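You operate a simulated robot arm through the tools that you are given. There is no shell and no other tool. Be economical: measure what you need, move in short steps, check, and stop when the job is done.

Carry out the task below with a simulated two-armed robot. There is one attempt and no reset: what you move stays moved.

## Task
Stack the small dark green box labelled "pegs" from the top of the pale wood bench on top of the small dark green box labelled "dots". Pick up the tall vase that says "5" from the top of the long teal table with one hand, pass it to the other hand and put it on the right upper shelf under the ribbon bench. Put the folded white paper on the top of the long teal table away on the top of the cart with red cloth. Put the short vase that says "C" from the top of the long teal table on the middle shelf of the pale wood bench and the short vase marked "A" on the top of the pale wood bench. Put the order card marked "K3" from the top of the long teal table on the middle upper shelf under the ribbon bench and the order card labelled "A2" on top of the flat silver box. Open the green flap cover. The order is free. Set down upright: tall vase, short vase.

The check looks at the end state, three seconds after you hand in, the way a careful person would. Anything else that was tipped, shoved, dropped, spilled or broken makes it a failure. A push-on lid holds only when it is set on centred and level and pressed home; a screw cap is set on level and turned clockwise until tight. Flat cloth is picked up by pressing the open fingertips on it (5 to 10 N) and closing them slowly along it; thin cloth reads only 2 to 8 mm in the jaws.

## Robot
Two 7-joint arms with two-finger parallel grippers on one trunk, on a base that drives. Base frame: it is fixed to the floor where the robot stands at the start and does not move with it; the origin is under the middle of the robot, x ahead of it, y to its left, z up; the surface under the hand at the start is at about z = 90. Lengths are in cm, angles in degrees, forces in N, time in s.
The left shoulder is at the start at [8, 13.1, 94.7], the right one opposite. With the tool pointing down near the work surface each hand reaches from about 38 to 84 cm from the robot's upright axis, wherever it stands, measured 20 degrees to its own side. Places, roughly: flat silver box (8x8x4 cm) [80, 220, 90]; folded white paper (17x8x4 cm) [80, 170, 90]; green flap cover [-720, -160, 150]; middle shelf of the pale wood bench [50, -40, 50]; middle upper shelf under the ribbon bench [-220, 450, 40]; order card [75, 225, 100]; right upper shelf under the ribbon bench [-140, 450, 40]; short vase [75, 250, 100]; small dark green box [75, 25, 100]; tall vase [75, 150, 100]; top of the cart with red cloth [-480, -260, 90]; top of the pale wood bench [70, -40, 90]. Payload 1.57 kg a hand.
The tool frame of a hand sits at the grasp point between the pads (the TCP): z along the fingers, y along the line on which they close. The tips reach 3 cm beyond it. Largest opening 11 cm; finger width 2.4, thickness 1.2; the body of the gripper, 4.8 by 11.2 cm, starts 7.8 cm behind the TCP.
Orientation is that of the tool frame in the base frame, as [roll, pitch, yaw] about the fixed x, y, z axes, in that order (R = Rz(yaw) Ry(pitch) Rx(roll)). With the fingers straight down and closing along the base's y, the tool's x points along the base's -x, its y along +y and its z along -z.

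## Interface
- The arms move only by the tool move_arm. It takes "left_targets", "right_targets" or both (then of equal length, played together; a hand with none holds still); each is a list of rows, each a list of 3 entries, a list of its own where there are three numbers: the shift along the base's x, y, z in cm, then the turn, a rotation vector about the base's x, y, z in degrees, then the opening, from 0 (shut) to 1 (fully open). In form: [[[dx, dy, dz], [wx, wy, wz], jaw], ...]. A call has 1 to 8 rows; each row is the pose to reach, as a shift and turn from the pose commanded when the call began. A row lasts 0.2 s, in which the tool goes at most 5 cm and 8.6 degrees; a call with a longer step from one row to the next is refused whole, and so is a gripper value outside its range. A pose out of reach is approached as far as the arm can. The call stops where the force on the tool passes 40 N (or 10 N more than at its start, if that is more) or the arm is blocked; 0.2 s more then pass. Each finger travels about 10.8 cm/s and halts on what it meets, pressing with about 36 N; the grip force reading is that of the motor and also rises with nothing between the fingers. The clock runs only during rows and for 0.2 s after the last one: add rows that repeat a pose to give the fingers time. It gives the time, the measured TCP pose, the force on the tool (base axes), the opening and the grip force at its end, in the units of the frame above (readings bear some noise), with the torque about the TCP (base axes, N m) and any sound that the robot's microphone picked up, and new pictures: "views" is both (left out), scene, wrist or none (wrist: the cameras of the hands that moved).
- Cameras (640 x 400 px; columns grow to the right, rows downward): "scene" is now at [-6.21, 4.59, 142.26]; the picture's right is [0.51, -0.86, 0.00], its down [-0.45, -0.27, -0.85] and it looks along [0.73, 0.43, -0.52] (base axes); focal length 265 px, centre (320, 200). "left" rides on the left gripper at [7, -1.6, -14.1] in its tool frame; the picture's right is [0.23, 0.97, 0.00], its down [-0.86, 0.20, -0.48] and it looks along [-0.47, 0.11, 0.88] (tool axes); focal length 222 px, centre (320, 200). "right" rides on the right gripper at [7, 1.6, -14.1] in its tool frame; the picture's right is [-0.23, 0.97, 0.00], its down [-0.86, -0.20, -0.48] and it looks along [-0.47, -0.11, 0.88] (tool axes); focal length 222 px, centre (320, 200). There is no depth. A picture from a camera that has moved, and an enlarged one, comes with that camera's place and axes in the base frame and with its lens.
- roll_base(legs): drives the robot by 1 to 6 legs, each [ahead, left, turn to the left] in cm, cm and degrees, along the robot's own axes; the way and the turn of a leg run together, so that a leg with both is an arc; at most 150 cm and 180 degrees a leg. The arms and the cameras ride along, it lands a little off, and it stops where it bumps. It gives what a move gives, and a new picture of the scene camera.
- head_to(pan, tilt): turns the head with the scene camera to pan (to the left, within 109 degrees either way) and tilt (down, from -29 to 69), counted from straight ahead of the robot. It gives what a move gives, and a new picture of the scene camera.
- close_up(camera, box): a new picture of the part [left, top, right, bottom] of that camera's present view, enlarged. No time passes.
- job_done(): hands the job in; it is judged then, once.

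Go step by step. Nothing tells you exact positions but the pictures and the camera data: compare them with the known pose of the tool, close in by small moves and look again before you grip or let go. The budget is 483 turns and 360 pictures, counting those below and the enlarged ones. Unless the task says otherwise, let go and move clear before handing in.

The tools are called after "Call:" as name(argument=value, ...) on one line, values as JSON. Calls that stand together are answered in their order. move_arm: Moves the arms, as the interface text tells. Its arguments: {"type":"object","properties":{"left_targets":{"type":"array"},"right_targets":{"type":"array"},"views":{"type":"string","enum":["both","scene","wrist","none"]}},"required":[]} The other tools are called the same way: roll_base (legs) drives the base; head_to (pan, tilt) turns the head that bears the scene camera; close_up (camera, box) takes an enlarged picture of a part of a camera's view; job_done () hands the job in.

At the start:

```text
clock: 0.0
left_tool_pos: [34.88, 44.04, 117.31]
left_tcp_rot: [180.0, -0.1, -180.0]
left_ft_force: [1.1, 0.9, 0.4]
left_wrist_torque: [-0.02, -0.01, 0.01]
left_opening: 10.99
left_grip_force: 0.0
right_tool_pos: [51.05, 0.28, 124.13]
right_tcp_rot: [-179.9, 0.0, -180.0]
right_ft_force: [-0.7, 0.1, 0.4]
right_wrist_torque: [-0.02, 0.0, -0.02]
right_opening: 11.03
right_grip_force: 0.0
robot x, y, heading: [-0.01, 0.1, 0.1]
head pan, tilt: [30.6, 31.5]
```

scene: 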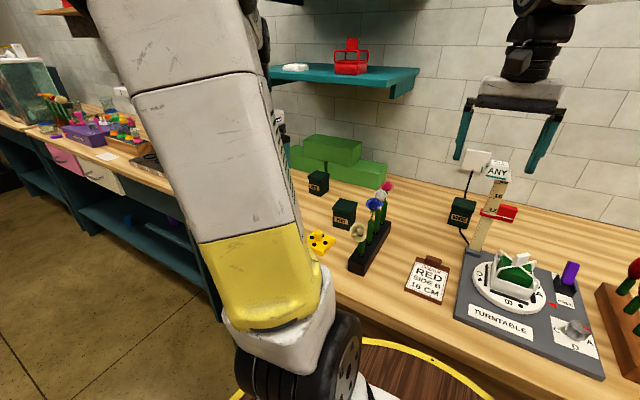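
right: 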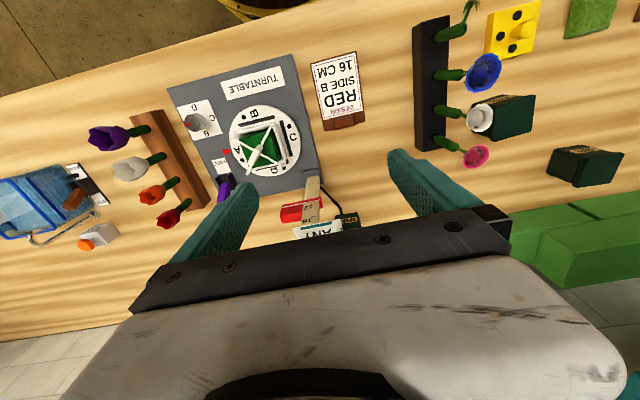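
left: 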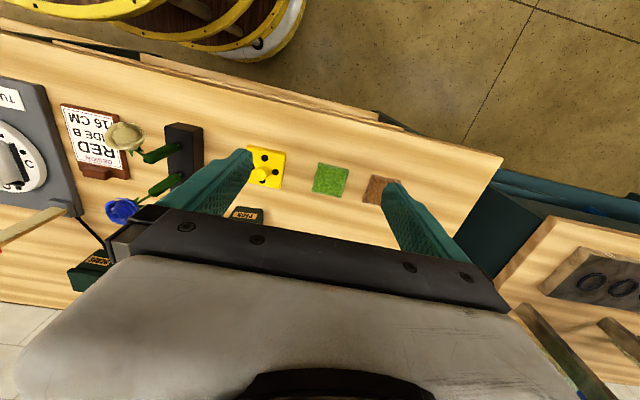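

I see the pale wood bench with several small dark green boxes in front of me; first I read their labels.

Call:
close_up(camera="scene", box=[270, 140, 510, 290])

Call:
head_to(pan=0, tilt=45)

```text
2.67 times, centred on (390, 215) of scene
camera zoom: at [-6.21, 4.59, 142.26], right [0.51, -0.86, 0.0], down [-0.45, -0.27, -0.85], along [0.73, 0.43, -0.52], focal length 708 px, centre (133, 160)
```

zoom: 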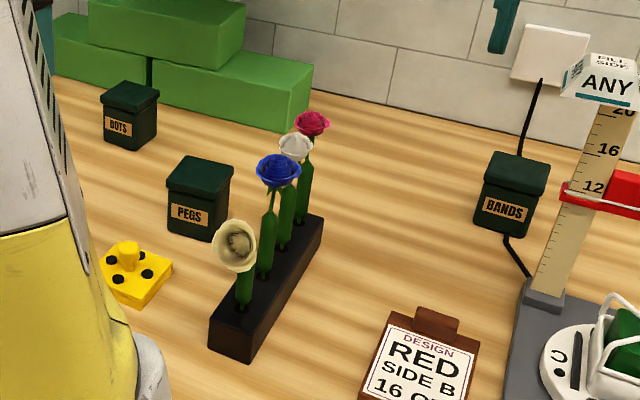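

```text
clock: 1.0
left_tool_pos: [34.88, 44.1, 117.46]
left_tcp_rot: [180.0, 0.1, 180.0]
left_ft_force: [0.4, 0.5, -1.0]
left_wrist_torque: [0.02, 0.03, 0.02]
left_opening: 11.01
left_grip_force: 0.0
right_tool_pos: [51.19, 0.42, 124.09]
right_tcp_rot: [179.9, 0.1, 180.0]
right_ft_force: [-0.8, -0.1, 0.2]
right_wrist_torque: [-0.02, 0.01, 0.02]
right_opening: 10.99
right_grip_force: 0.0
robot x, y, heading: [-0.08, -0.13, 0.1]
head pan, tilt: [0.0, 45.0]
camera scene: at [-5.81, 0.02, 140.24], right [0.0, -1.0, 0.0], down [-0.71, 0.0, -0.71], along [0.71, 0.0, -0.71], focal length 265 px, centre (320, 200)
```

scene: 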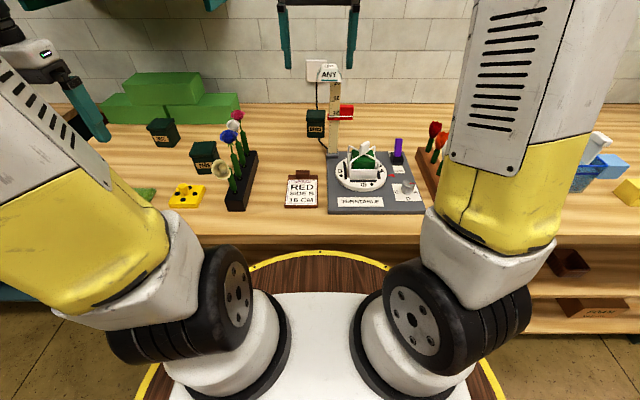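

PEGS sits at about (59, 33), DOTS at about (72, 52). I move the left hand over near PEGS to look at it with the wrist camera.

Call:
move_arm(left_targets=[[[3.5, -2, 0], [0, 0, 0], 1], [[7, -4, 0], [0, 0, 0], 1], [[10.5, -6, 0], [0, 0, 0], 1], [[14, -8, 0], [0, 0, 0], 1], [[17, -10.5, 0], [0, 0, 0], 1], [[21, -10.5, 0], [0, 0, 0], 1]], views="both")

```text
clock: 2.4
left_tool_pos: [55.93, 33.63, 117.43]
left_tcp_rot: [180.0, 0.1, 180.0]
left_ft_force: [-0.3, 0.3, 0.3]
left_wrist_torque: [0.0, -0.06, 0.04]
left_opening: 10.99
left_grip_force: 0.1
right_tool_pos: [51.16, 0.37, 124.07]
right_tcp_rot: [179.9, 0.1, 179.9]
right_ft_force: [-0.1, 0.4, 1.0]
right_wrist_torque: [-0.01, -0.01, -0.02]
right_opening: 11.0
right_grip_force: 0.1
robot x, y, heading: [-0.17, 0.12, -0.2]
head pan, tilt: [0.0, 45.0]
camera scene: at [-5.85, 0.02, 140.24], right [0.0, -1.0, 0.0], down [-0.71, 0.0, -0.71], along [0.71, 0.0, -0.71], focal length 265 px, centre (320, 200)
camera left: at [49.0, 32.09, 131.64], right [-0.23, 0.97, 0.0], down [0.85, 0.2, 0.48], along [0.47, 0.11, -0.88], focal length 222 px, centre (320, 200)
```

scene: 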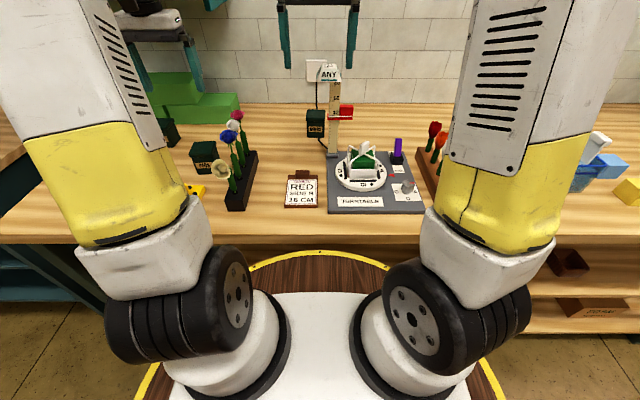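
left: 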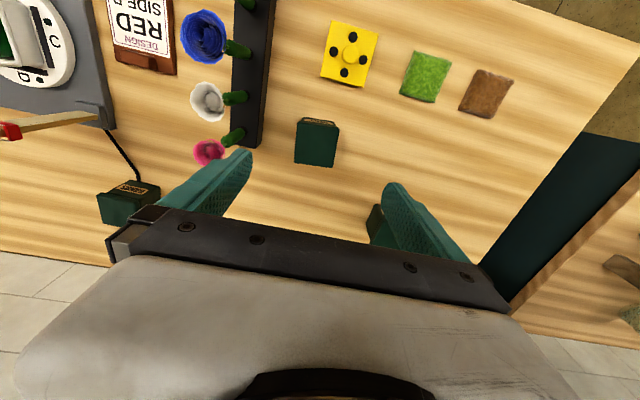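

Call:
close_up(camera="left", box=[230, 90, 430, 250])

```text
2.50 times, centred on (330, 170) of left
camera zoom: at [49.0, 32.09, 131.64], right [-0.23, 0.97, 0.0], down [0.85, 0.2, 0.48], along [0.47, 0.11, -0.88], focal length 555 px, centre (295, 275)
```

zoom: 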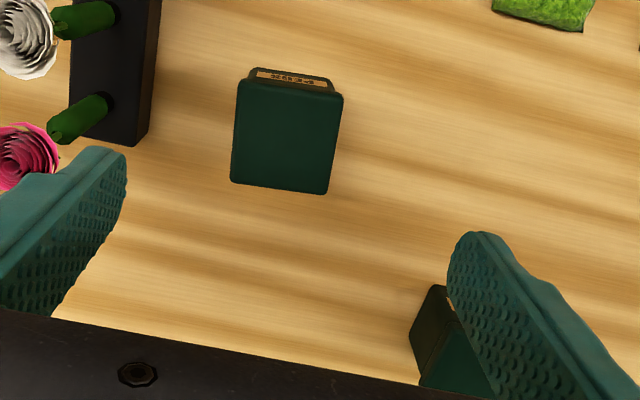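

Call:
move_arm(left_targets=[[[2.1, 0, -4], [0, 0, 5.5], 1], [[2.1, 0, -8], [0, 0, 5.5], 1], [[2.1, 0, -12], [0, 0, 5.5], 1], [[2.1, 0, -15], [0, 0, 5.5], 1]], views="wrist")

```text
clock: 3.4
left_tool_pos: [58.0, 33.76, 102.35]
left_tcp_rot: [179.9, 0.0, -174.5]
left_ft_force: [-1.5, 0.9, 0.0]
left_wrist_torque: [-0.05, -0.03, 0.0]
left_opening: 10.99
left_grip_force: 0.1
right_tool_pos: [51.17, 0.33, 124.17]
right_tcp_rot: [-179.9, 0.0, 179.9]
right_ft_force: [-0.8, -0.5, 0.0]
right_wrist_torque: [-0.03, 0.0, 0.03]
right_opening: 11.0
right_grip_force: 0.0
robot x, y, heading: [-0.32, 0.03, 0.0]
head pan, tilt: [0.0, 45.0]
camera left: at [51.32, 31.45, 116.57], right [-0.32, 0.95, 0.0], down [0.83, 0.28, 0.48], along [0.45, 0.15, -0.88], focal length 222 px, centre (320, 200)
```

left: 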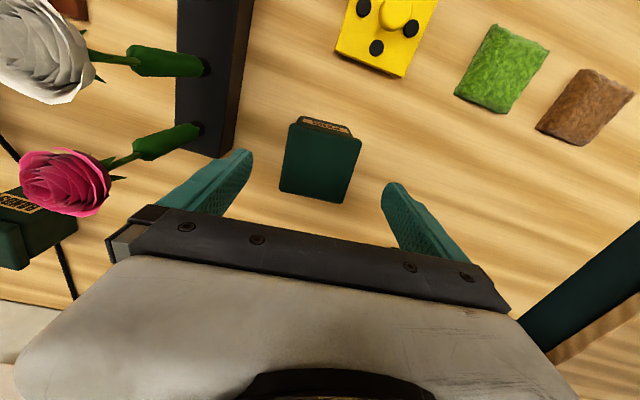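

Call:
move_arm(left_targets=[[[0, -0.2, -4], [0, 0, 0], 1], [[0, -0.2, -8], [0, 0, 0], 1], [[0, -0.2, -8.2], [0, 0, 0], 1]], views="wrist")

```text
clock: 4.2
left_tool_pos: [58.11, 33.34, 94.13]
left_tcp_rot: [179.9, 0.0, -174.4]
left_ft_force: [0.3, 0.3, 0.2]
left_wrist_torque: [0.01, -0.02, 0.02]
left_opening: 11.0
left_grip_force: 0.0
right_tool_pos: [51.09, 0.19, 124.1]
right_tcp_rot: [179.9, 0.0, 180.0]
right_ft_force: [0.0, -0.2, 1.0]
right_wrist_torque: [0.03, 0.0, -0.01]
right_opening: 10.98
right_grip_force: 0.0
robot x, y, heading: [-0.36, -0.19, -0.0]
head pan, tilt: [0.0, 45.0]
camera left: at [51.31, 31.22, 108.33], right [-0.32, 0.95, 0.0], down [0.83, 0.28, 0.48], along [0.45, 0.15, -0.88], focal length 222 px, centre (320, 200)
```

left: 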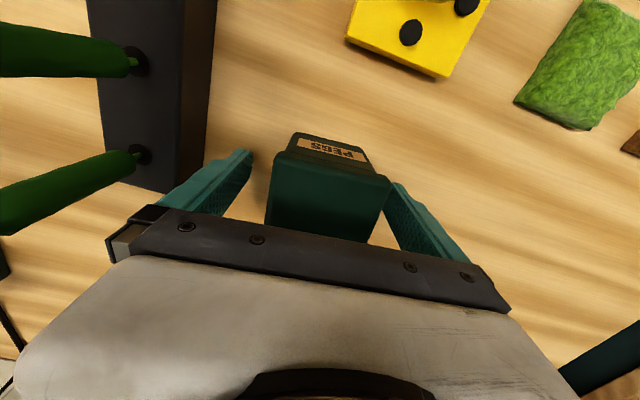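

Call:
move_arm(left_targets=[[[0, 0, 0], [0, 0, 0], 0.7], [[0, 0, 0], [0, 0, 0], 0.55], [[0, 0, 0], [0, 0, 0], 0.4], [[0, 0, 0], [0, 0, 0], 0.4]], views="wrist")

```text
clock: 5.2
left_tool_pos: [58.14, 33.47, 94.15]
left_tcp_rot: [-179.9, 0.0, -174.6]
left_ft_force: [-0.2, -0.3, 0.1]
left_wrist_torque: [-0.02, -0.02, 0.03]
left_opening: 6.35
left_grip_force: 36.1
right_tool_pos: [51.21, 0.44, 124.11]
right_tcp_rot: [-180.0, 0.0, -179.9]
right_ft_force: [0.1, -0.1, 0.2]
right_wrist_torque: [0.03, -0.04, 0.03]
right_opening: 11.0
right_grip_force: 0.0
robot x, y, heading: [-0.14, 0.01, 0.3]
head pan, tilt: [0.0, 45.0]
camera left: at [51.31, 31.22, 108.36], right [-0.32, 0.95, 0.0], down [0.83, 0.28, 0.48], along [0.45, 0.15, -0.88], focal length 222 px, centre (320, 200)
```

left: 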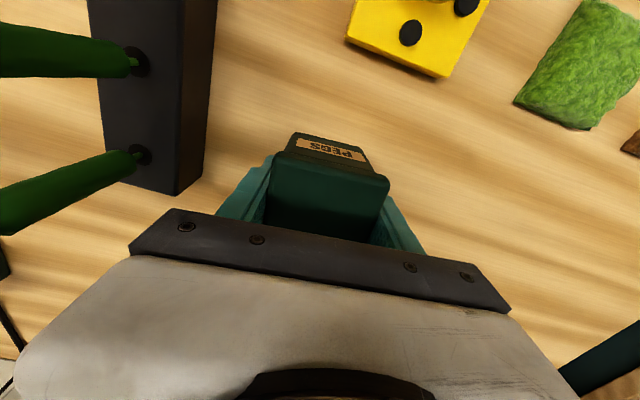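

Call:
move_arm(left_targets=[[[0, 0, 4], [0, 0, 0], 0.4], [[0, 0, 8], [0, 0, 0], 0.4], [[0, 0, 12], [0, 0, 0], 0.4], [[0, 0, 16], [0, 0, 0], 0.4], [[-4, 0, 20], [0, 0, 0], 0.4], [[-8, 0, 22], [0, 0, 0], 0.4]], views="wrist")

Call:
head_to(pan=20, tilt=35)

```text
refused: row 5 steps farther than a row can; nothing moved
```

```text
clock: 6.0
left_tool_pos: [58.01, 33.36, 94.15]
left_tcp_rot: [-180.0, -0.1, -174.6]
left_ft_force: [0.1, 0.0, -0.3]
left_wrist_torque: [-0.02, 0.0, 0.02]
left_opening: 6.36
left_grip_force: 35.6
right_tool_pos: [51.3, 0.33, 124.07]
right_tcp_rot: [-180.0, 0.0, 180.0]
right_ft_force: [0.0, -0.6, 1.2]
right_wrist_torque: [-0.01, 0.02, -0.01]
right_opening: 11.01
right_grip_force: 0.0
robot x, y, heading: [-0.14, 0.06, 0.0]
head pan, tilt: [20.0, 35.0]
camera scene: at [-5.65, 3.02, 141.72], right [0.34, -0.94, 0.0], down [-0.54, -0.2, -0.82], along [0.77, 0.28, -0.57], focal length 265 px, centre (320, 200)
```

scene: 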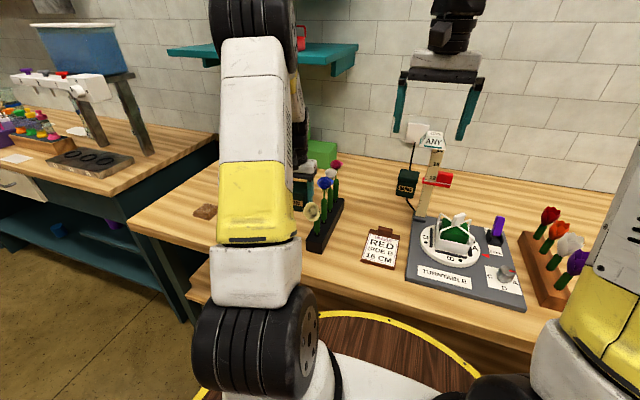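

PEGS is gripped but DOTS stands close under a wall shelf, so a vertical hand might hit it. I'll release PEGS in place, drive left, and regrip with a tilted hand.

Call:
move_arm(left_targets=[[[0, 0, 0], [0, 0, 0], 0.7], [[0, 0, 0], [0, 0, 0], 1], [[0, 0, 0], [0, 0, 0], 1], [[0, 0, 5], [0, 0, 0], 1], [[0, 0, 10], [0, 0, 0], 1], [[0, 0, 15], [0, 0, 0], 1], [[0, 0, 19], [0, 0, 0], 1], [[0, 0, 22], [0, 0, 0], 1]], views="none")

Call:
roll_base(legs=[[0, 25, 0]])

```text
clock: 7.8
left_tool_pos: [57.94, 33.3, 116.38]
left_tcp_rot: [180.0, -0.1, -174.5]
left_ft_force: [0.6, 0.8, -0.6]
left_wrist_torque: [0.0, 0.01, 0.0]
left_opening: 10.99
left_grip_force: 0.1
right_tool_pos: [51.24, 0.29, 124.1]
right_tcp_rot: [-180.0, -0.1, 180.0]
right_ft_force: [0.8, 0.6, -0.5]
right_wrist_torque: [0.0, 0.0, -0.01]
right_opening: 11.0
right_grip_force: 0.1
robot x, y, heading: [-0.02, 0.33, 0.1]
head pan, tilt: [20.0, 35.0]
```

```text
clock: 9.6
left_tool_pos: [58.06, 58.33, 116.19]
left_tcp_rot: [179.9, 0.0, -174.5]
left_ft_force: [-0.1, 0.5, 0.5]
left_wrist_torque: [-0.02, 0.01, -0.02]
left_opening: 11.01
left_grip_force: 0.1
right_tool_pos: [51.13, 25.29, 124.22]
right_tcp_rot: [180.0, -0.1, 180.0]
right_ft_force: [-0.7, 0.7, 0.0]
right_wrist_torque: [-0.01, 0.01, 0.02]
right_opening: 11.01
right_grip_force: 0.1
robot x, y, heading: [-0.12, 25.12, 0.1]
head pan, tilt: [20.0, 35.0]
camera scene: at [-5.66, 28.03, 141.72], right [0.34, -0.94, 0.0], down [-0.54, -0.2, -0.82], along [0.77, 0.28, -0.57], focal length 265 px, centre (320, 200)
```

scene: 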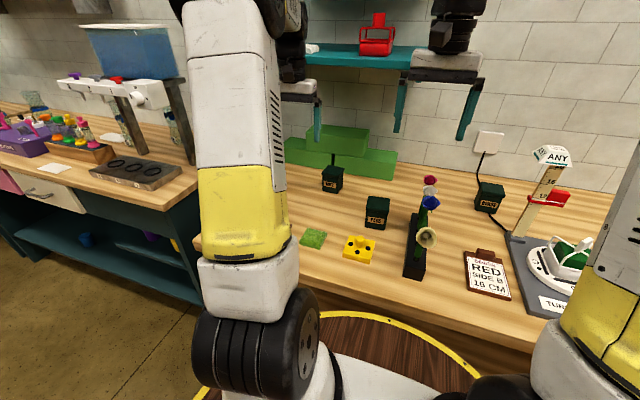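

Call:
close_up(camera="scene", box=[290, 130, 450, 230])

```text
4.00 times, centred on (370, 180) of scene
camera zoom: at [-5.66, 28.03, 141.72], right [0.34, -0.94, 0.0], down [-0.54, -0.2, -0.82], along [0.77, 0.28, -0.57], focal length 1062 px, centre (120, 280)
```

zoom: 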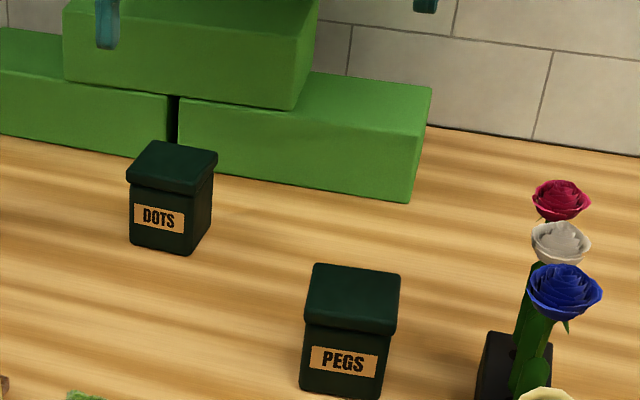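

PEGS top centre (58.0, 33.4), DOTS (72.1, 51.4). I move the right hand out of the way, then tilt the left hand 45° while bringing it over PEGS.

Call:
move_arm(right_targets=[[[-1, -4.5, 0], [0, 0, 0], 1], [[-2, -9, 0], [0, 0, 0], 1], [[-3, -13.5, 0], [0, 0, 0], 1], [[-4, -18, 0], [0, 0, 0], 1], [[-5, -22.5, 0], [0, 0, 0], 1], [[-6, -27, 0], [0, 0, 0], 1]], views="none")

Call:
move_arm(left_targets=[[[-1, -2, 0], [0.6, -6.4, 0], 1], [[-2, -4, 0], [1.2, -12.8, 0], 1], [[-3, -7, 0], [1.84, -19.2, 0], 1], [[-4, -11, 0], [2.46, -25.6, 0], 1], [[-4, -15, 0], [3.07, -32, 0], 1], [[-4, -19, 0], [3.7, -38.4, 0], 1], [[-4, -22, 0], [4.3, -44.8, 0], 1], [[-4, -24.9, 0], [4.3, -44.8, 0], 1]], views="both")

```text
clock: 11.0
left_tool_pos: [58.01, 58.44, 116.15]
left_tcp_rot: [180.0, 0.0, -174.5]
left_ft_force: [0.6, -0.5, 0.9]
left_wrist_torque: [-0.04, 0.02, -0.01]
left_opening: 10.95
left_grip_force: 0.1
right_tool_pos: [45.32, -1.64, 124.11]
right_tcp_rot: [-179.9, 0.0, -179.9]
right_ft_force: [0.5, 0.7, -0.1]
right_wrist_torque: [0.02, 0.02, 0.0]
right_opening: 11.01
right_grip_force: 0.1
robot x, y, heading: [-0.08, 25.05, -0.1]
head pan, tilt: [20.0, 35.0]
```

```text
clock: 12.8
left_tool_pos: [53.86, 33.38, 116.11]
left_tcp_rot: [-179.9, 45.0, -174.5]
left_ft_force: [0.1, 0.7, 0.7]
left_wrist_torque: [-0.01, 0.02, -0.02]
left_opening: 11.01
left_grip_force: 0.0
right_tool_pos: [45.37, -1.62, 124.03]
right_tcp_rot: [-179.9, 0.0, -180.0]
right_ft_force: [-0.2, -0.9, 0.5]
right_wrist_torque: [0.0, 0.01, 0.04]
right_opening: 11.0
right_grip_force: 0.1
robot x, y, heading: [-0.22, 25.02, -0.2]
head pan, tilt: [20.0, 35.0]
camera scene: at [-5.68, 28.05, 141.72], right [0.34, -0.94, 0.0], down [-0.54, -0.2, -0.82], along [0.77, 0.28, -0.57], focal length 265 px, centre (320, 200)
camera left: at [39.2, 30.43, 121.27], right [-0.25, 0.95, -0.16], down [0.25, 0.22, 0.94], along [0.94, 0.2, -0.29], focal length 222 px, centre (320, 200)
```

scene: 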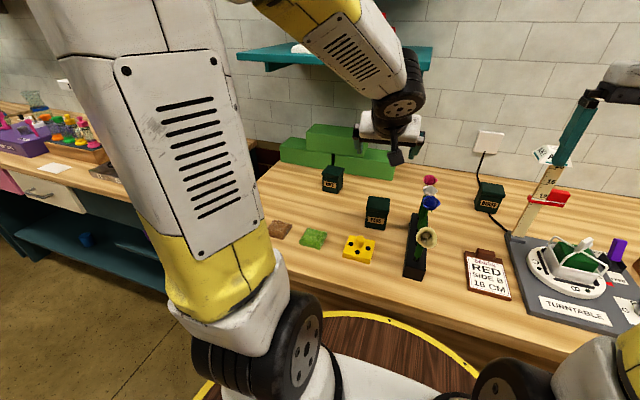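
left: 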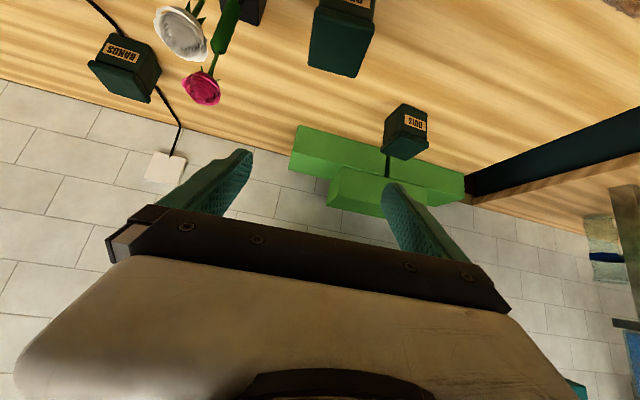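

Call:
move_arm(left_targets=[[[1, 0, -4.5], [0, 0, 0], 1], [[2, 0, -9], [0, 0, 0], 1], [[3, 0, -13], [0, 0, 0], 1]], views="both")

```text
clock: 13.6
left_tool_pos: [56.88, 33.27, 103.15]
left_tcp_rot: [-180.0, 45.0, -174.4]
left_ft_force: [-0.3, 0.1, 0.7]
left_wrist_torque: [0.0, 0.04, -0.01]
left_opening: 11.01
left_grip_force: 0.0
right_tool_pos: [45.16, -1.69, 124.06]
right_tcp_rot: [-179.9, 0.2, 179.9]
right_ft_force: [0.5, -0.3, -0.2]
right_wrist_torque: [-0.02, -0.02, -0.03]
right_opening: 10.99
right_grip_force: 0.1
robot x, y, heading: [-0.25, 25.07, 0.1]
head pan, tilt: [20.0, 35.0]
camera scene: at [-5.71, 28.03, 141.72], right [0.34, -0.94, 0.0], down [-0.54, -0.2, -0.82], along [0.77, 0.28, -0.57], focal length 265 px, centre (320, 200)
camera left: at [42.29, 30.36, 108.3], right [-0.25, 0.95, -0.16], down [0.25, 0.22, 0.94], along [0.94, 0.2, -0.29], focal length 222 px, centre (320, 200)
```

scene: 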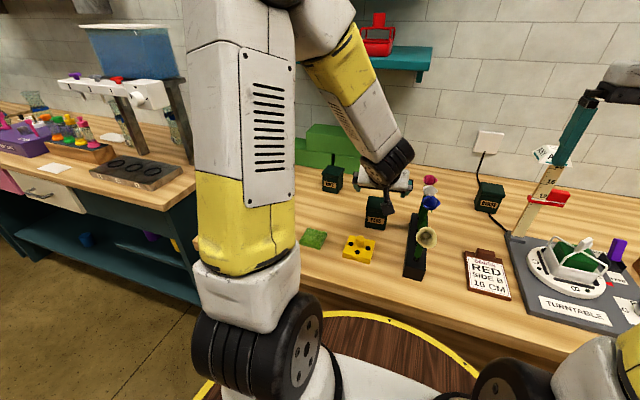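
left: 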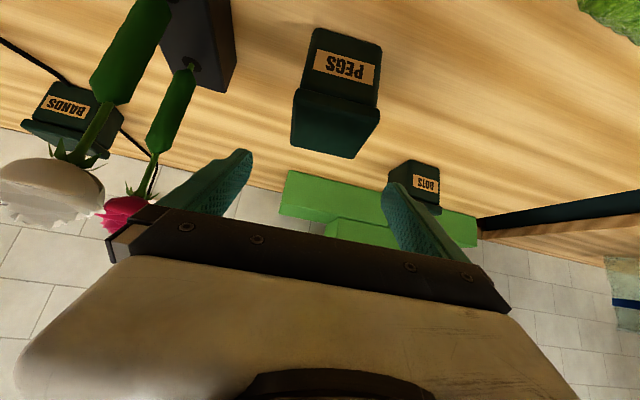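

Call:
move_arm(left_targets=[[[0.5, 0, -4.3], [0, 0, 0], 1], [[1.1, 0, -8.7], [0, 0, 0], 1], [[1.1, 0, -8.7], [0, 0, 0], 1]], views="both")

```text
clock: 14.4
left_tool_pos: [58.16, 33.37, 94.43]
left_tcp_rot: [-179.8, 45.0, -174.5]
left_ft_force: [-0.4, 0.5, -0.1]
left_wrist_torque: [0.01, 0.03, 0.01]
left_opening: 11.0
left_grip_force: 0.1
right_tool_pos: [45.21, -1.71, 124.19]
right_tcp_rot: [-180.0, 0.0, 180.0]
right_ft_force: [0.8, 0.3, -0.4]
right_wrist_torque: [0.0, 0.02, 0.03]
right_opening: 10.99
right_grip_force: 0.1
robot x, y, heading: [-0.19, 24.6, 0.0]
head pan, tilt: [20.0, 35.0]
camera scene: at [-5.66, 28.03, 141.72], right [0.34, -0.94, 0.0], down [-0.54, -0.2, -0.82], along [0.77, 0.28, -0.57], focal length 265 px, centre (320, 200)
camera left: at [43.47, 30.49, 99.55], right [-0.25, 0.95, -0.16], down [0.25, 0.22, 0.94], along [0.94, 0.2, -0.29], focal length 222 px, centre (320, 200)
```

scene: 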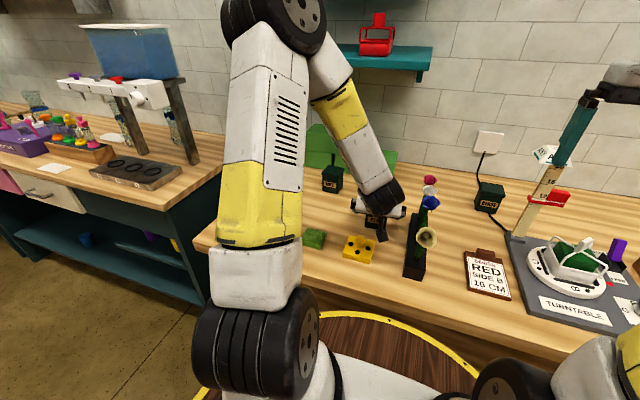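
left: 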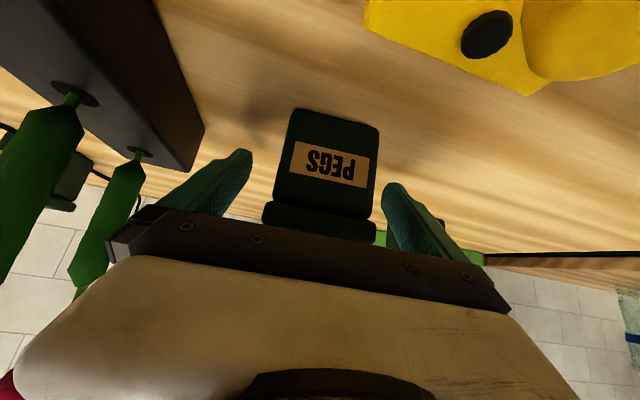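

Call:
move_arm(left_targets=[[[0, 0, 0], [0, 0, 0], 0.7], [[0, 0, 0], [0, 0, 0], 0.55], [[0, 0, 0], [0, 0, 0], 0.4], [[0, 0, 0], [0, 0, 0], 0.4], [[0, 0, 3], [0, 0, 0], 0.4], [[0, 0, 7], [0, 0, 0], 0.4], [[0, 0, 11], [0, 0, 0], 0.4], [[0, 0, 15], [0, 0, 0], 0.4]], views="both")

```text
clock: 16.2
left_tool_pos: [58.05, 33.53, 109.6]
left_tcp_rot: [180.0, 45.0, -174.6]
left_ft_force: [0.7, -0.1, -0.9]
left_wrist_torque: [0.02, 0.04, 0.02]
left_opening: 6.35
left_grip_force: 36.1
right_tool_pos: [45.22, -1.62, 124.11]
right_tcp_rot: [179.9, 0.0, 180.0]
right_ft_force: [0.6, -0.1, 0.5]
right_wrist_torque: [0.04, 0.07, 0.03]
right_opening: 11.0
right_grip_force: 0.1
robot x, y, heading: [-0.17, 25.2, 0.1]
head pan, tilt: [20.0, 35.0]
camera scene: at [-5.62, 28.04, 141.72], right [0.34, -0.94, 0.0], down [-0.54, -0.2, -0.82], along [0.77, 0.28, -0.57], focal length 265 px, centre (320, 200)
camera left: at [43.42, 30.55, 114.69], right [-0.25, 0.95, -0.16], down [0.25, 0.22, 0.94], along [0.94, 0.2, -0.29], focal length 222 px, centre (320, 200)
```

scene: 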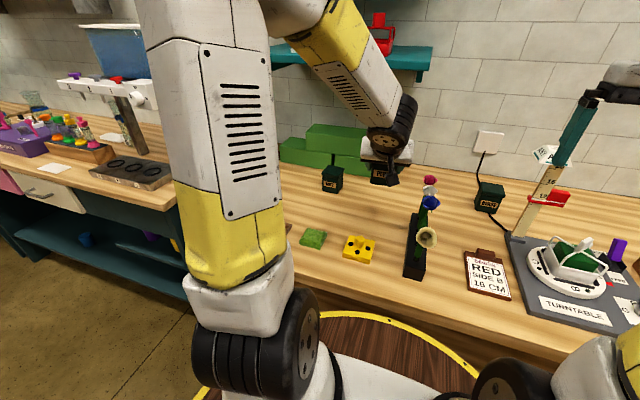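
left: 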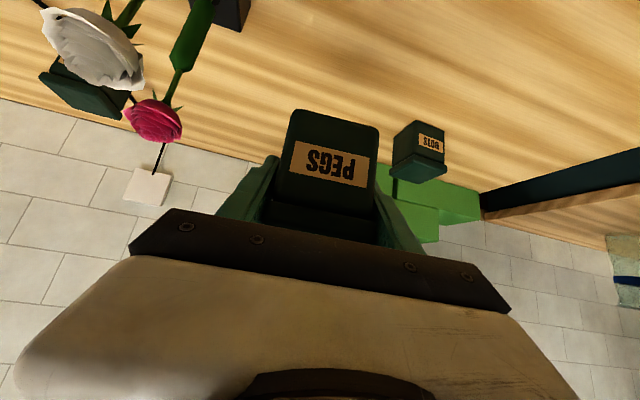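

Call:
move_arm(left_targets=[[[2.5, 3.5, 0], [0, 0, 0], 0.4], [[5, 7, 0], [0, 0, -1], 0.4], [[7.5, 10.5, 0], [0, 0, -2], 0.4], [[10, 14, 0], [0, 0, -3], 0.4], [[12, 16.5, 0], [0, 0, -3], 0.4], [[14, 18, 0], [0, 0, -3], 0.4], [[14, 18, 0], [0, 0, -3], 0.4]], views="both")

```text
clock: 17.8
left_tool_pos: [71.99, 51.47, 109.24]
left_tcp_rot: [179.9, 44.9, -177.5]
left_ft_force: [0.6, 0.0, -0.8]
left_wrist_torque: [0.01, -0.02, 0.0]
left_opening: 6.38
left_grip_force: 36.0
right_tool_pos: [45.23, -1.75, 124.08]
right_tcp_rot: [-180.0, 0.0, -179.9]
right_ft_force: [-0.1, 0.5, 0.7]
right_wrist_torque: [0.01, -0.02, 0.0]
right_opening: 11.0
right_grip_force: 0.0
robot x, y, heading: [-0.1, 25.02, -0.2]
head pan, tilt: [20.0, 35.0]
camera scene: at [-5.65, 28.04, 141.72], right [0.34, -0.94, 0.0], down [-0.54, -0.2, -0.82], along [0.77, 0.28, -0.57], focal length 265 px, centre (320, 200)
camera left: at [57.23, 49.28, 114.56], right [-0.2, 0.97, -0.16], down [0.26, 0.21, 0.94], along [0.94, 0.15, -0.29], focal length 222 px, centre (320, 200)
```

scene: 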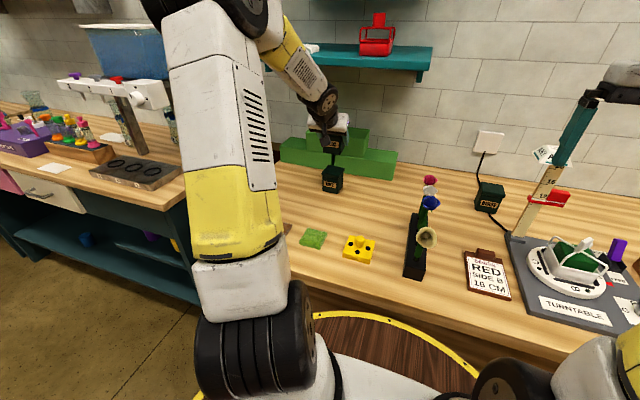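
left: 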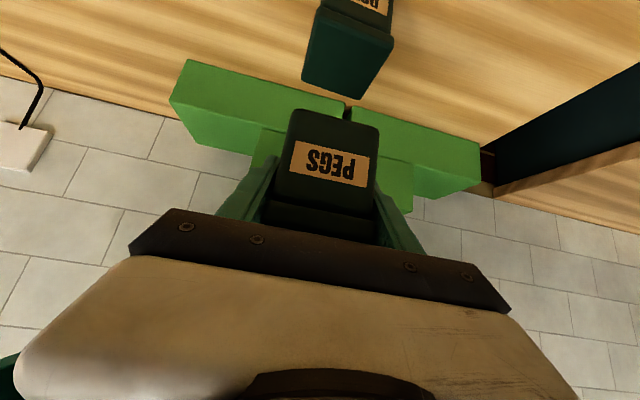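

Call:
close_up(camera="left", box=[240, 0, 440, 125])

Call:
close_up(camera="scene", box=[280, 110, 400, 210])

```text
3.20 times, centred on (340, 62) of left
camera zoom: at [57.23, 49.28, 114.56], right [-0.2, 0.97, -0.16], down [0.26, 0.21, 0.94], along [0.94, 0.15, -0.29], focal length 711 px, centre (256, 640)
```

zoom: 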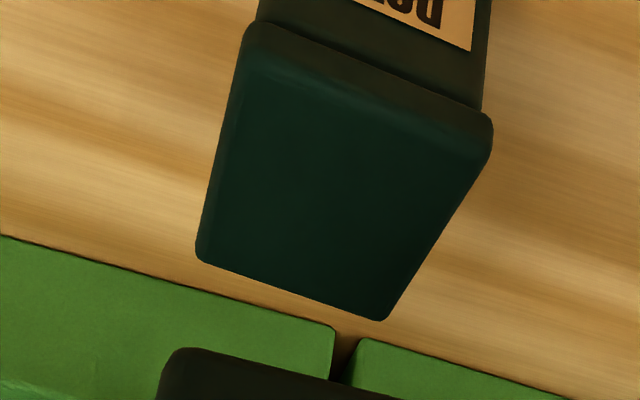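

```text
4.00 times, centred on (340, 160) of scene
camera zoom: at [-5.65, 28.04, 141.72], right [0.34, -0.94, 0.0], down [-0.54, -0.2, -0.82], along [0.77, 0.28, -0.57], focal length 1062 px, centre (240, 360)
```

zoom: 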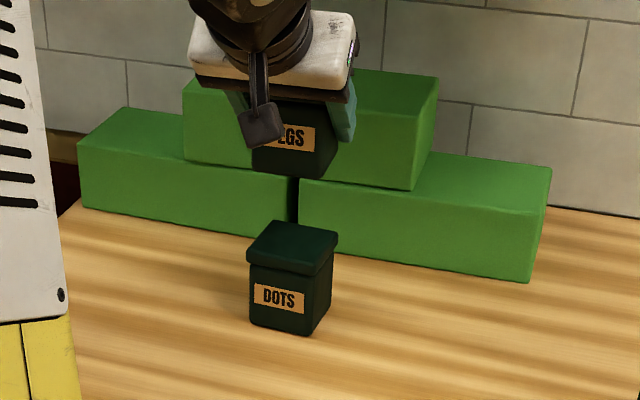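

Call:
move_arm(left_targets=[[[0.3, 0, -2], [0, 0, -1.2], 0.4], [[0.3, 0, -4], [0, 0, -2.5], 0.4], [[0.3, 0, -6], [0, 0, -2.5], 0.4], [[0.3, 0, -6], [0, 0, -2.5], 0.4]], views="none")

Call:
close_up(camera="scene", box=[280, 110, 400, 210])

Call:
close_up(camera="left", box=[240, 0, 440, 200])

```text
clock: 18.8
left_tool_pos: [72.38, 51.42, 103.36]
left_tcp_rot: [180.0, 45.0, -179.9]
left_ft_force: [0.2, 0.1, 0.0]
left_wrist_torque: [-0.04, 0.02, 0.01]
left_opening: 6.33
left_grip_force: 36.4
right_tool_pos: [45.2, -1.65, 124.03]
right_tcp_rot: [-180.0, 0.1, 180.0]
right_ft_force: [0.8, 0.9, 0.1]
right_wrist_torque: [0.01, 0.0, -0.02]
right_opening: 10.98
right_grip_force: 0.1
robot x, y, heading: [0.12, 24.65, 0.1]
head pan, tilt: [20.0, 35.0]
```

```text
4.00 times, centred on (340, 160) of scene
camera zoom: at [-5.65, 28.04, 141.72], right [0.34, -0.94, 0.0], down [-0.54, -0.2, -0.82], along [0.77, 0.28, -0.57], focal length 1062 px, centre (240, 360)
```

zoom: 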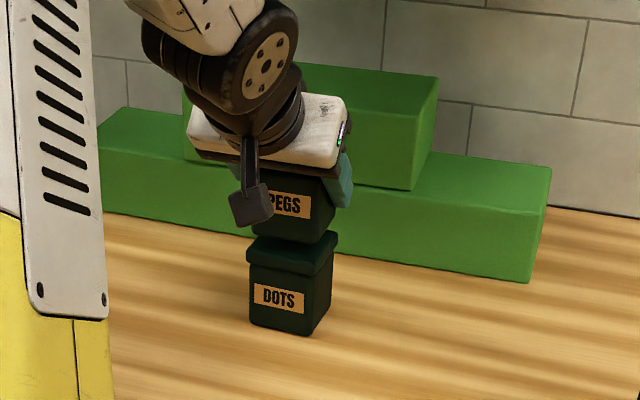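

```text
2.00 times, centred on (340, 100) of left
camera zoom: at [57.48, 49.97, 108.57], right [-0.16, 0.97, -0.16], down [0.27, 0.2, 0.94], along [0.95, 0.11, -0.29], focal length 444 px, centre (280, 400)
```

zoom: 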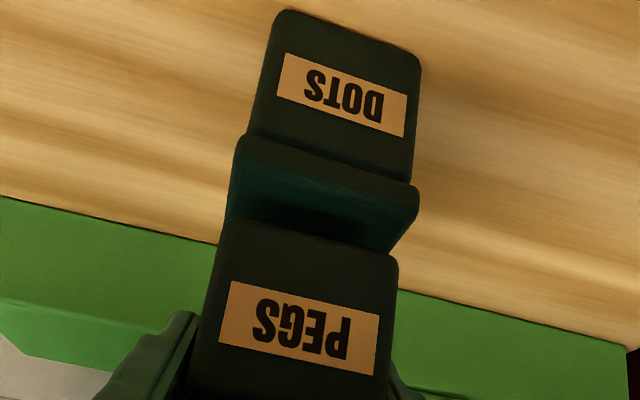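

Call:
move_arm(left_targets=[[[-0.7, -0.15, -0.4], [0, 0, 0], 0.4], [[-0.7, -0.15, -0.8], [0, 0, 0], 0.4], [[-0.7, -0.15, -1.1], [0, 0, 0], 0.4], [[-0.7, -0.15, -1.1], [0, 0, 0], 0.4]], views="none")

Call:
close_up(camera="left", box=[240, 0, 440, 200])

```text
clock: 19.8
left_tool_pos: [71.54, 51.2, 102.36]
left_tcp_rot: [-179.9, 45.0, 180.0]
left_ft_force: [-0.2, -0.3, -1.5]
left_wrist_torque: [0.01, -0.02, -0.03]
left_opening: 6.37
left_grip_force: 35.7
right_tool_pos: [45.21, -1.66, 124.19]
right_tcp_rot: [179.9, 0.0, 179.9]
right_ft_force: [-0.4, -0.2, 1.2]
right_wrist_torque: [0.02, 0.0, -0.03]
right_opening: 11.02
right_grip_force: 0.0
robot x, y, heading: [0.17, 25.02, -0.1]
head pan, tilt: [20.0, 35.0]
```

```text
2.00 times, centred on (340, 100) of left
camera zoom: at [56.79, 49.8, 107.51], right [-0.16, 0.97, -0.16], down [0.27, 0.2, 0.94], along [0.95, 0.11, -0.29], focal length 444 px, centre (280, 400)
```

zoom: 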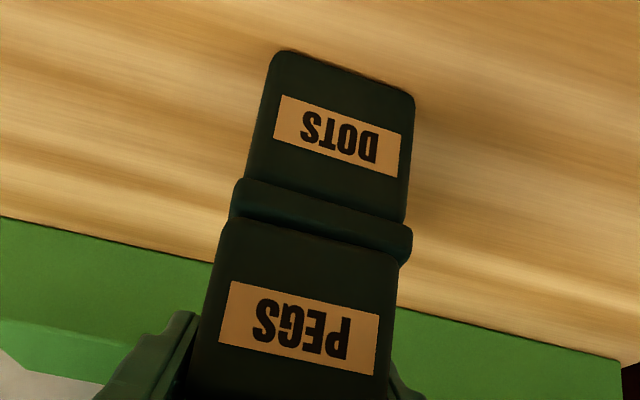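

Call:
move_arm(left_targets=[[[0, 0, -0.2], [0, 0, 0], 0.4], [[0, 0, -0.4], [0, 0, 0], 0.4]], views="none")

```text
clock: 20.4
left_tool_pos: [71.67, 51.29, 102.15]
left_tcp_rot: [-179.9, 45.3, 179.9]
left_ft_force: [-4.1, 0.5, 16.5]
left_wrist_torque: [-0.17, 0.59, -0.04]
left_opening: 6.34
left_grip_force: 36.2
right_tool_pos: [45.11, -1.65, 124.09]
right_tcp_rot: [-180.0, 0.1, -180.0]
right_ft_force: [-0.6, -0.2, 0.9]
right_wrist_torque: [0.0, 0.0, 0.01]
right_opening: 11.0
right_grip_force: 0.1
robot x, y, heading: [-0.07, 24.98, 0.3]
head pan, tilt: [20.0, 35.0]
```

Call:
move_arm(left_targets=[[[0, 0, 0.15], [0, 0, 0], 0.5], [[0, 0, 0.15], [0, 0, 0], 0.7], [[0, 0, 0.15], [0, 0, 0], 1], [[0, 0, 0.15], [0, 0, 0], 1], [[-2.5, 0, 3], [0, 0, 0], 1], [[-5.5, 0, 6], [0, 0, 0], 1], [[-9, 0, 9], [0, 0, 0], 1], [[-12, 0, 12], [0, 0, 0], 1]], views="both")

```text
clock: 22.2
left_tool_pos: [59.63, 51.45, 113.97]
left_tcp_rot: [-180.0, 45.0, 180.0]
left_ft_force: [-0.2, 0.2, -1.3]
left_wrist_torque: [-0.01, -0.01, 0.01]
left_opening: 10.99
left_grip_force: 0.0
right_tool_pos: [45.23, -1.77, 123.99]
right_tcp_rot: [-180.0, 0.1, -179.9]
right_ft_force: [0.6, 0.6, -0.3]
right_wrist_torque: [-0.03, 0.03, -0.02]
right_opening: 11.0
right_grip_force: 0.1
robot x, y, heading: [-0.13, 24.8, 0.0]
head pan, tilt: [20.0, 35.0]
camera scene: at [-5.62, 28.06, 141.72], right [0.34, -0.94, 0.0], down [-0.54, -0.2, -0.82], along [0.77, 0.28, -0.57], focal length 265 px, centre (320, 200)
camera left: at [44.82, 49.9, 119.17], right [-0.16, 0.97, -0.16], down [0.27, 0.2, 0.94], along [0.95, 0.11, -0.29], focal length 222 px, centre (320, 200)
```

scene: 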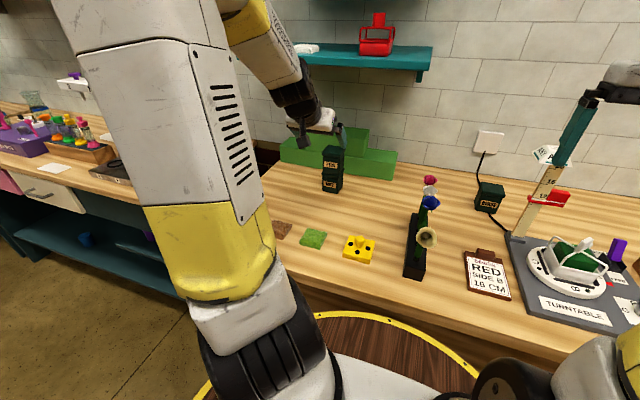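
left: 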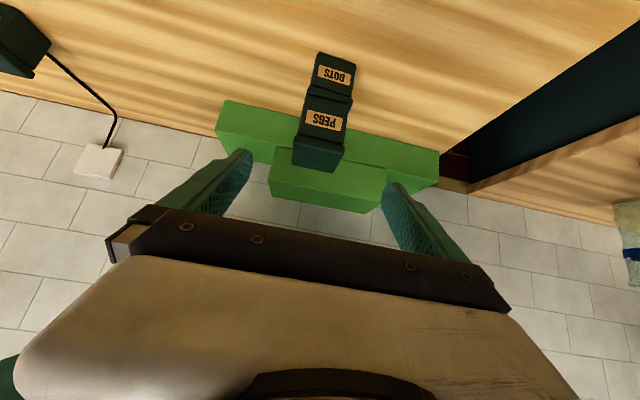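

Stack is in place. I straighten the left hand, back off a bit and drive left along the benches towards the teal table.

Call:
move_arm(left_targets=[[[-3, 0, 0.5], [0, 7.5, 0], 1], [[-6, 0, 1], [0, 15, 0], 1], [[-9, 0, 2], [0, 22.5, 0], 1], [[-12, 0, 3], [0, 30, 0], 1], [[-15, 0, 4], [0, 37.5, 0], 1], [[-18, 0, 5], [0, 45, 0], 1]], views="none")

Call:
roll_base(legs=[[-15, 0, 0], [0, 125, 0]])

Call:
head_to(pan=0, tilt=35)

```text
clock: 23.6
left_tool_pos: [41.62, 51.3, 119.03]
left_tcp_rot: [-180.0, 0.0, 180.0]
left_ft_force: [0.1, 0.0, 0.2]
left_wrist_torque: [0.0, -0.01, -0.01]
left_opening: 11.0
left_grip_force: 0.2
right_tool_pos: [45.21, -1.69, 124.02]
right_tcp_rot: [-180.0, 0.1, -180.0]
right_ft_force: [0.0, 0.1, -0.1]
right_wrist_torque: [0.01, 0.02, 0.04]
right_opening: 11.02
right_grip_force: 0.0
robot x, y, heading: [-0.22, 24.94, -0.1]
head pan, tilt: [20.0, 35.0]
```

```text
clock: 30.9
left_tool_pos: [27.07, 175.36, 118.98]
left_tcp_rot: [-180.0, 0.0, 179.7]
left_ft_force: [1.0, 0.8, 1.1]
left_wrist_torque: [0.0, -0.02, 0.01]
left_opening: 10.98
left_grip_force: 0.0
right_tool_pos: [30.35, 122.34, 124.15]
right_tcp_rot: [-179.9, 0.1, 179.7]
right_ft_force: [-1.0, 0.6, 0.5]
right_wrist_torque: [0.01, -0.01, -0.01]
right_opening: 10.99
right_grip_force: 0.0
robot x, y, heading: [-14.81, 149.67, -0.6]
head pan, tilt: [20.0, 35.0]
camera scene: at [-20.31, 152.37, 141.72], right [0.34, -0.94, 0.0], down [-0.54, -0.19, -0.82], along [0.77, 0.28, -0.57], focal length 265 px, centre (320, 200)
```

scene: 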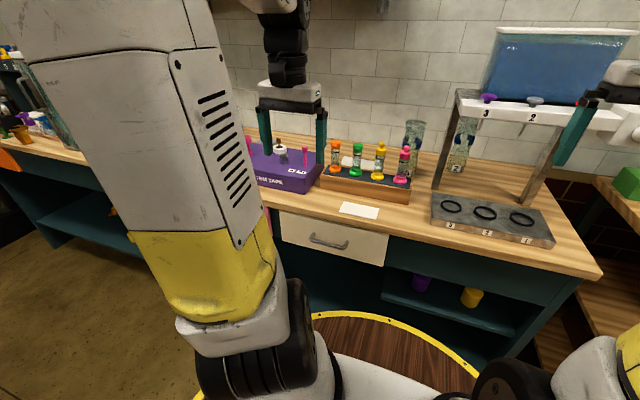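

```text
clock: 31.7
left_tool_pos: [27.11, 175.29, 118.9]
left_tcp_rot: [179.9, -0.1, 179.7]
left_ft_force: [0.1, 0.8, 0.6]
left_wrist_torque: [-0.03, 0.0, 0.02]
left_opening: 11.01
left_grip_force: 0.0
right_tool_pos: [30.45, 122.45, 124.13]
right_tcp_rot: [180.0, 0.0, 179.7]
right_ft_force: [-0.5, 0.4, 0.8]
right_wrist_torque: [-0.01, 0.02, -0.05]
right_opening: 11.0
right_grip_force: 0.1
robot x, y, heading: [-14.56, 149.25, -0.3]
head pan, tilt: [0.0, 35.0]
camera scene: at [-19.8, 149.36, 141.72], right [0.0, -1.0, 0.0], down [-0.57, 0.0, -0.82], along [0.82, 0.0, -0.57], focal length 265 px, centre (320, 200)
```

scene: 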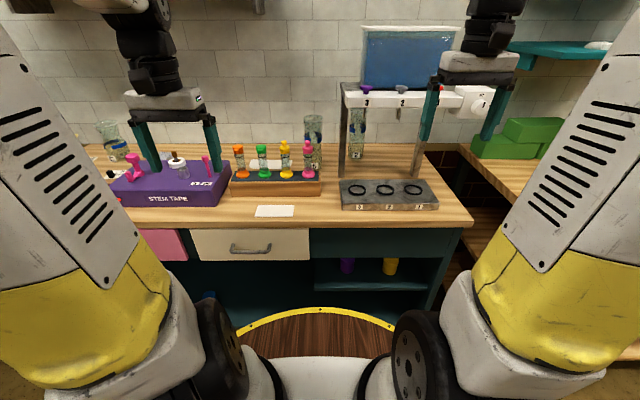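

Call:
close_up(camera="scene", box=[220, 80, 460, 230])

Call:
close_up(camera="scene", box=[70, 90, 310, 240])

```text
2.67 times, centred on (340, 155) of scene
camera zoom: at [-19.8, 149.36, 141.72], right [0.0, -1.0, 0.0], down [-0.57, 0.0, -0.82], along [0.82, 0.0, -0.57], focal length 708 px, centre (267, 320)
```

zoom: 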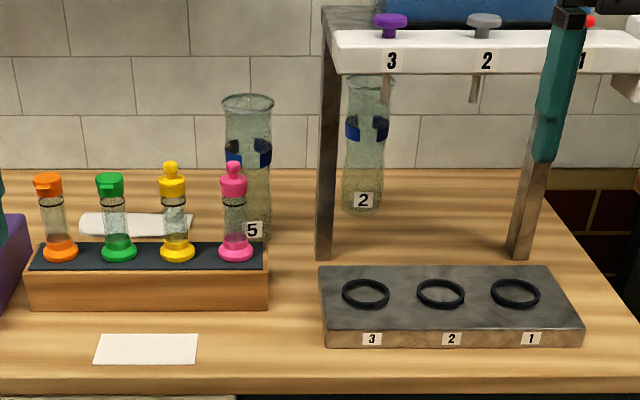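

```text
2.67 times, centred on (190, 165) of scene
camera zoom: at [-19.8, 149.36, 141.72], right [0.0, -1.0, 0.0], down [-0.57, 0.0, -0.82], along [0.82, 0.0, -0.57], focal length 708 px, centre (667, 293)
```

zoom: 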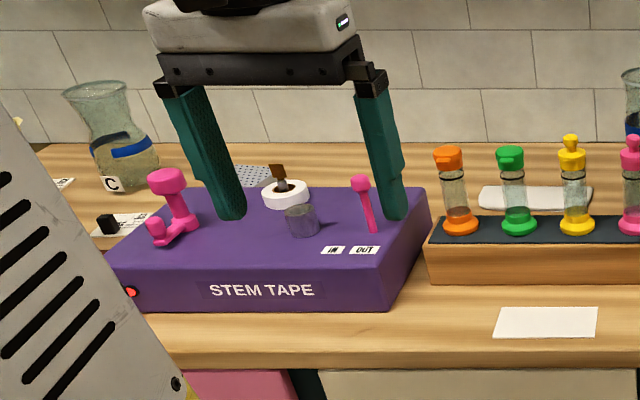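

Call:
head_to(pan=60, tilt=25)

Call:
head_to(pan=105, tilt=20)

```text
clock: 33.0
left_tool_pos: [27.1, 175.33, 119.11]
left_tcp_rot: [-179.9, 0.0, 179.7]
left_ft_force: [0.6, -0.2, -0.6]
left_wrist_torque: [0.0, 0.0, -0.01]
left_opening: 10.98
left_grip_force: 0.0
right_tool_pos: [30.48, 122.31, 124.14]
right_tcp_rot: [179.9, 0.0, 179.6]
right_ft_force: [-0.1, -0.2, -0.7]
right_wrist_torque: [0.01, 0.01, 0.01]
right_opening: 10.97
right_grip_force: 0.1
robot x, y, heading: [-14.37, 149.26, -0.5]
head pan, tilt: [60.0, 25.0]
camera scene: at [-23.95, 157.36, 143.3], right [0.86, -0.51, 0.0], down [-0.21, -0.36, -0.91], along [0.46, 0.78, -0.42], focal length 265 px, centre (320, 200)
```

scene: 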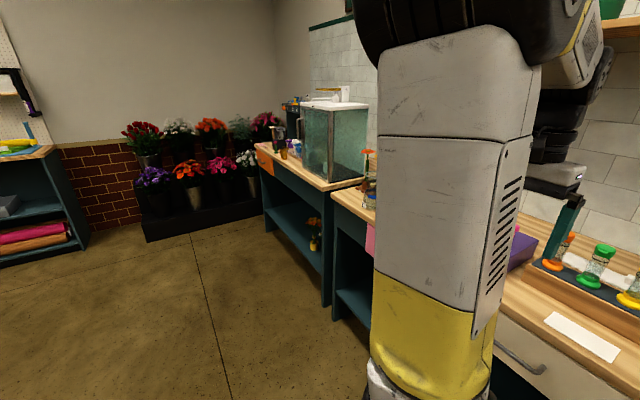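

```text
clock: 34.1
left_tool_pos: [27.1, 175.35, 118.91]
left_tcp_rot: [180.0, -0.1, 179.6]
left_ft_force: [-0.6, 0.2, -0.3]
left_wrist_torque: [0.0, 0.03, 0.01]
left_opening: 11.0
left_grip_force: 0.1
right_tool_pos: [30.35, 122.27, 124.22]
right_tcp_rot: [179.9, 0.0, 179.7]
right_ft_force: [0.0, -0.3, 0.5]
right_wrist_torque: [-0.01, 0.02, 0.01]
right_opening: 11.01
right_grip_force: 0.2
robot x, y, heading: [-14.77, 149.39, -0.3]
head pan, tilt: [105.0, 20.0]
camera scene: at [-30.96, 158.42, 144.11], right [0.97, 0.25, 0.0], down [0.09, -0.33, -0.94], along [-0.24, 0.91, -0.34], focal length 265 px, centre (320, 200)
```

scene: 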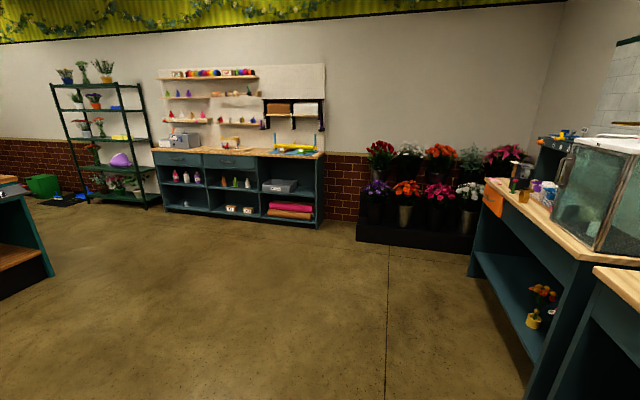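

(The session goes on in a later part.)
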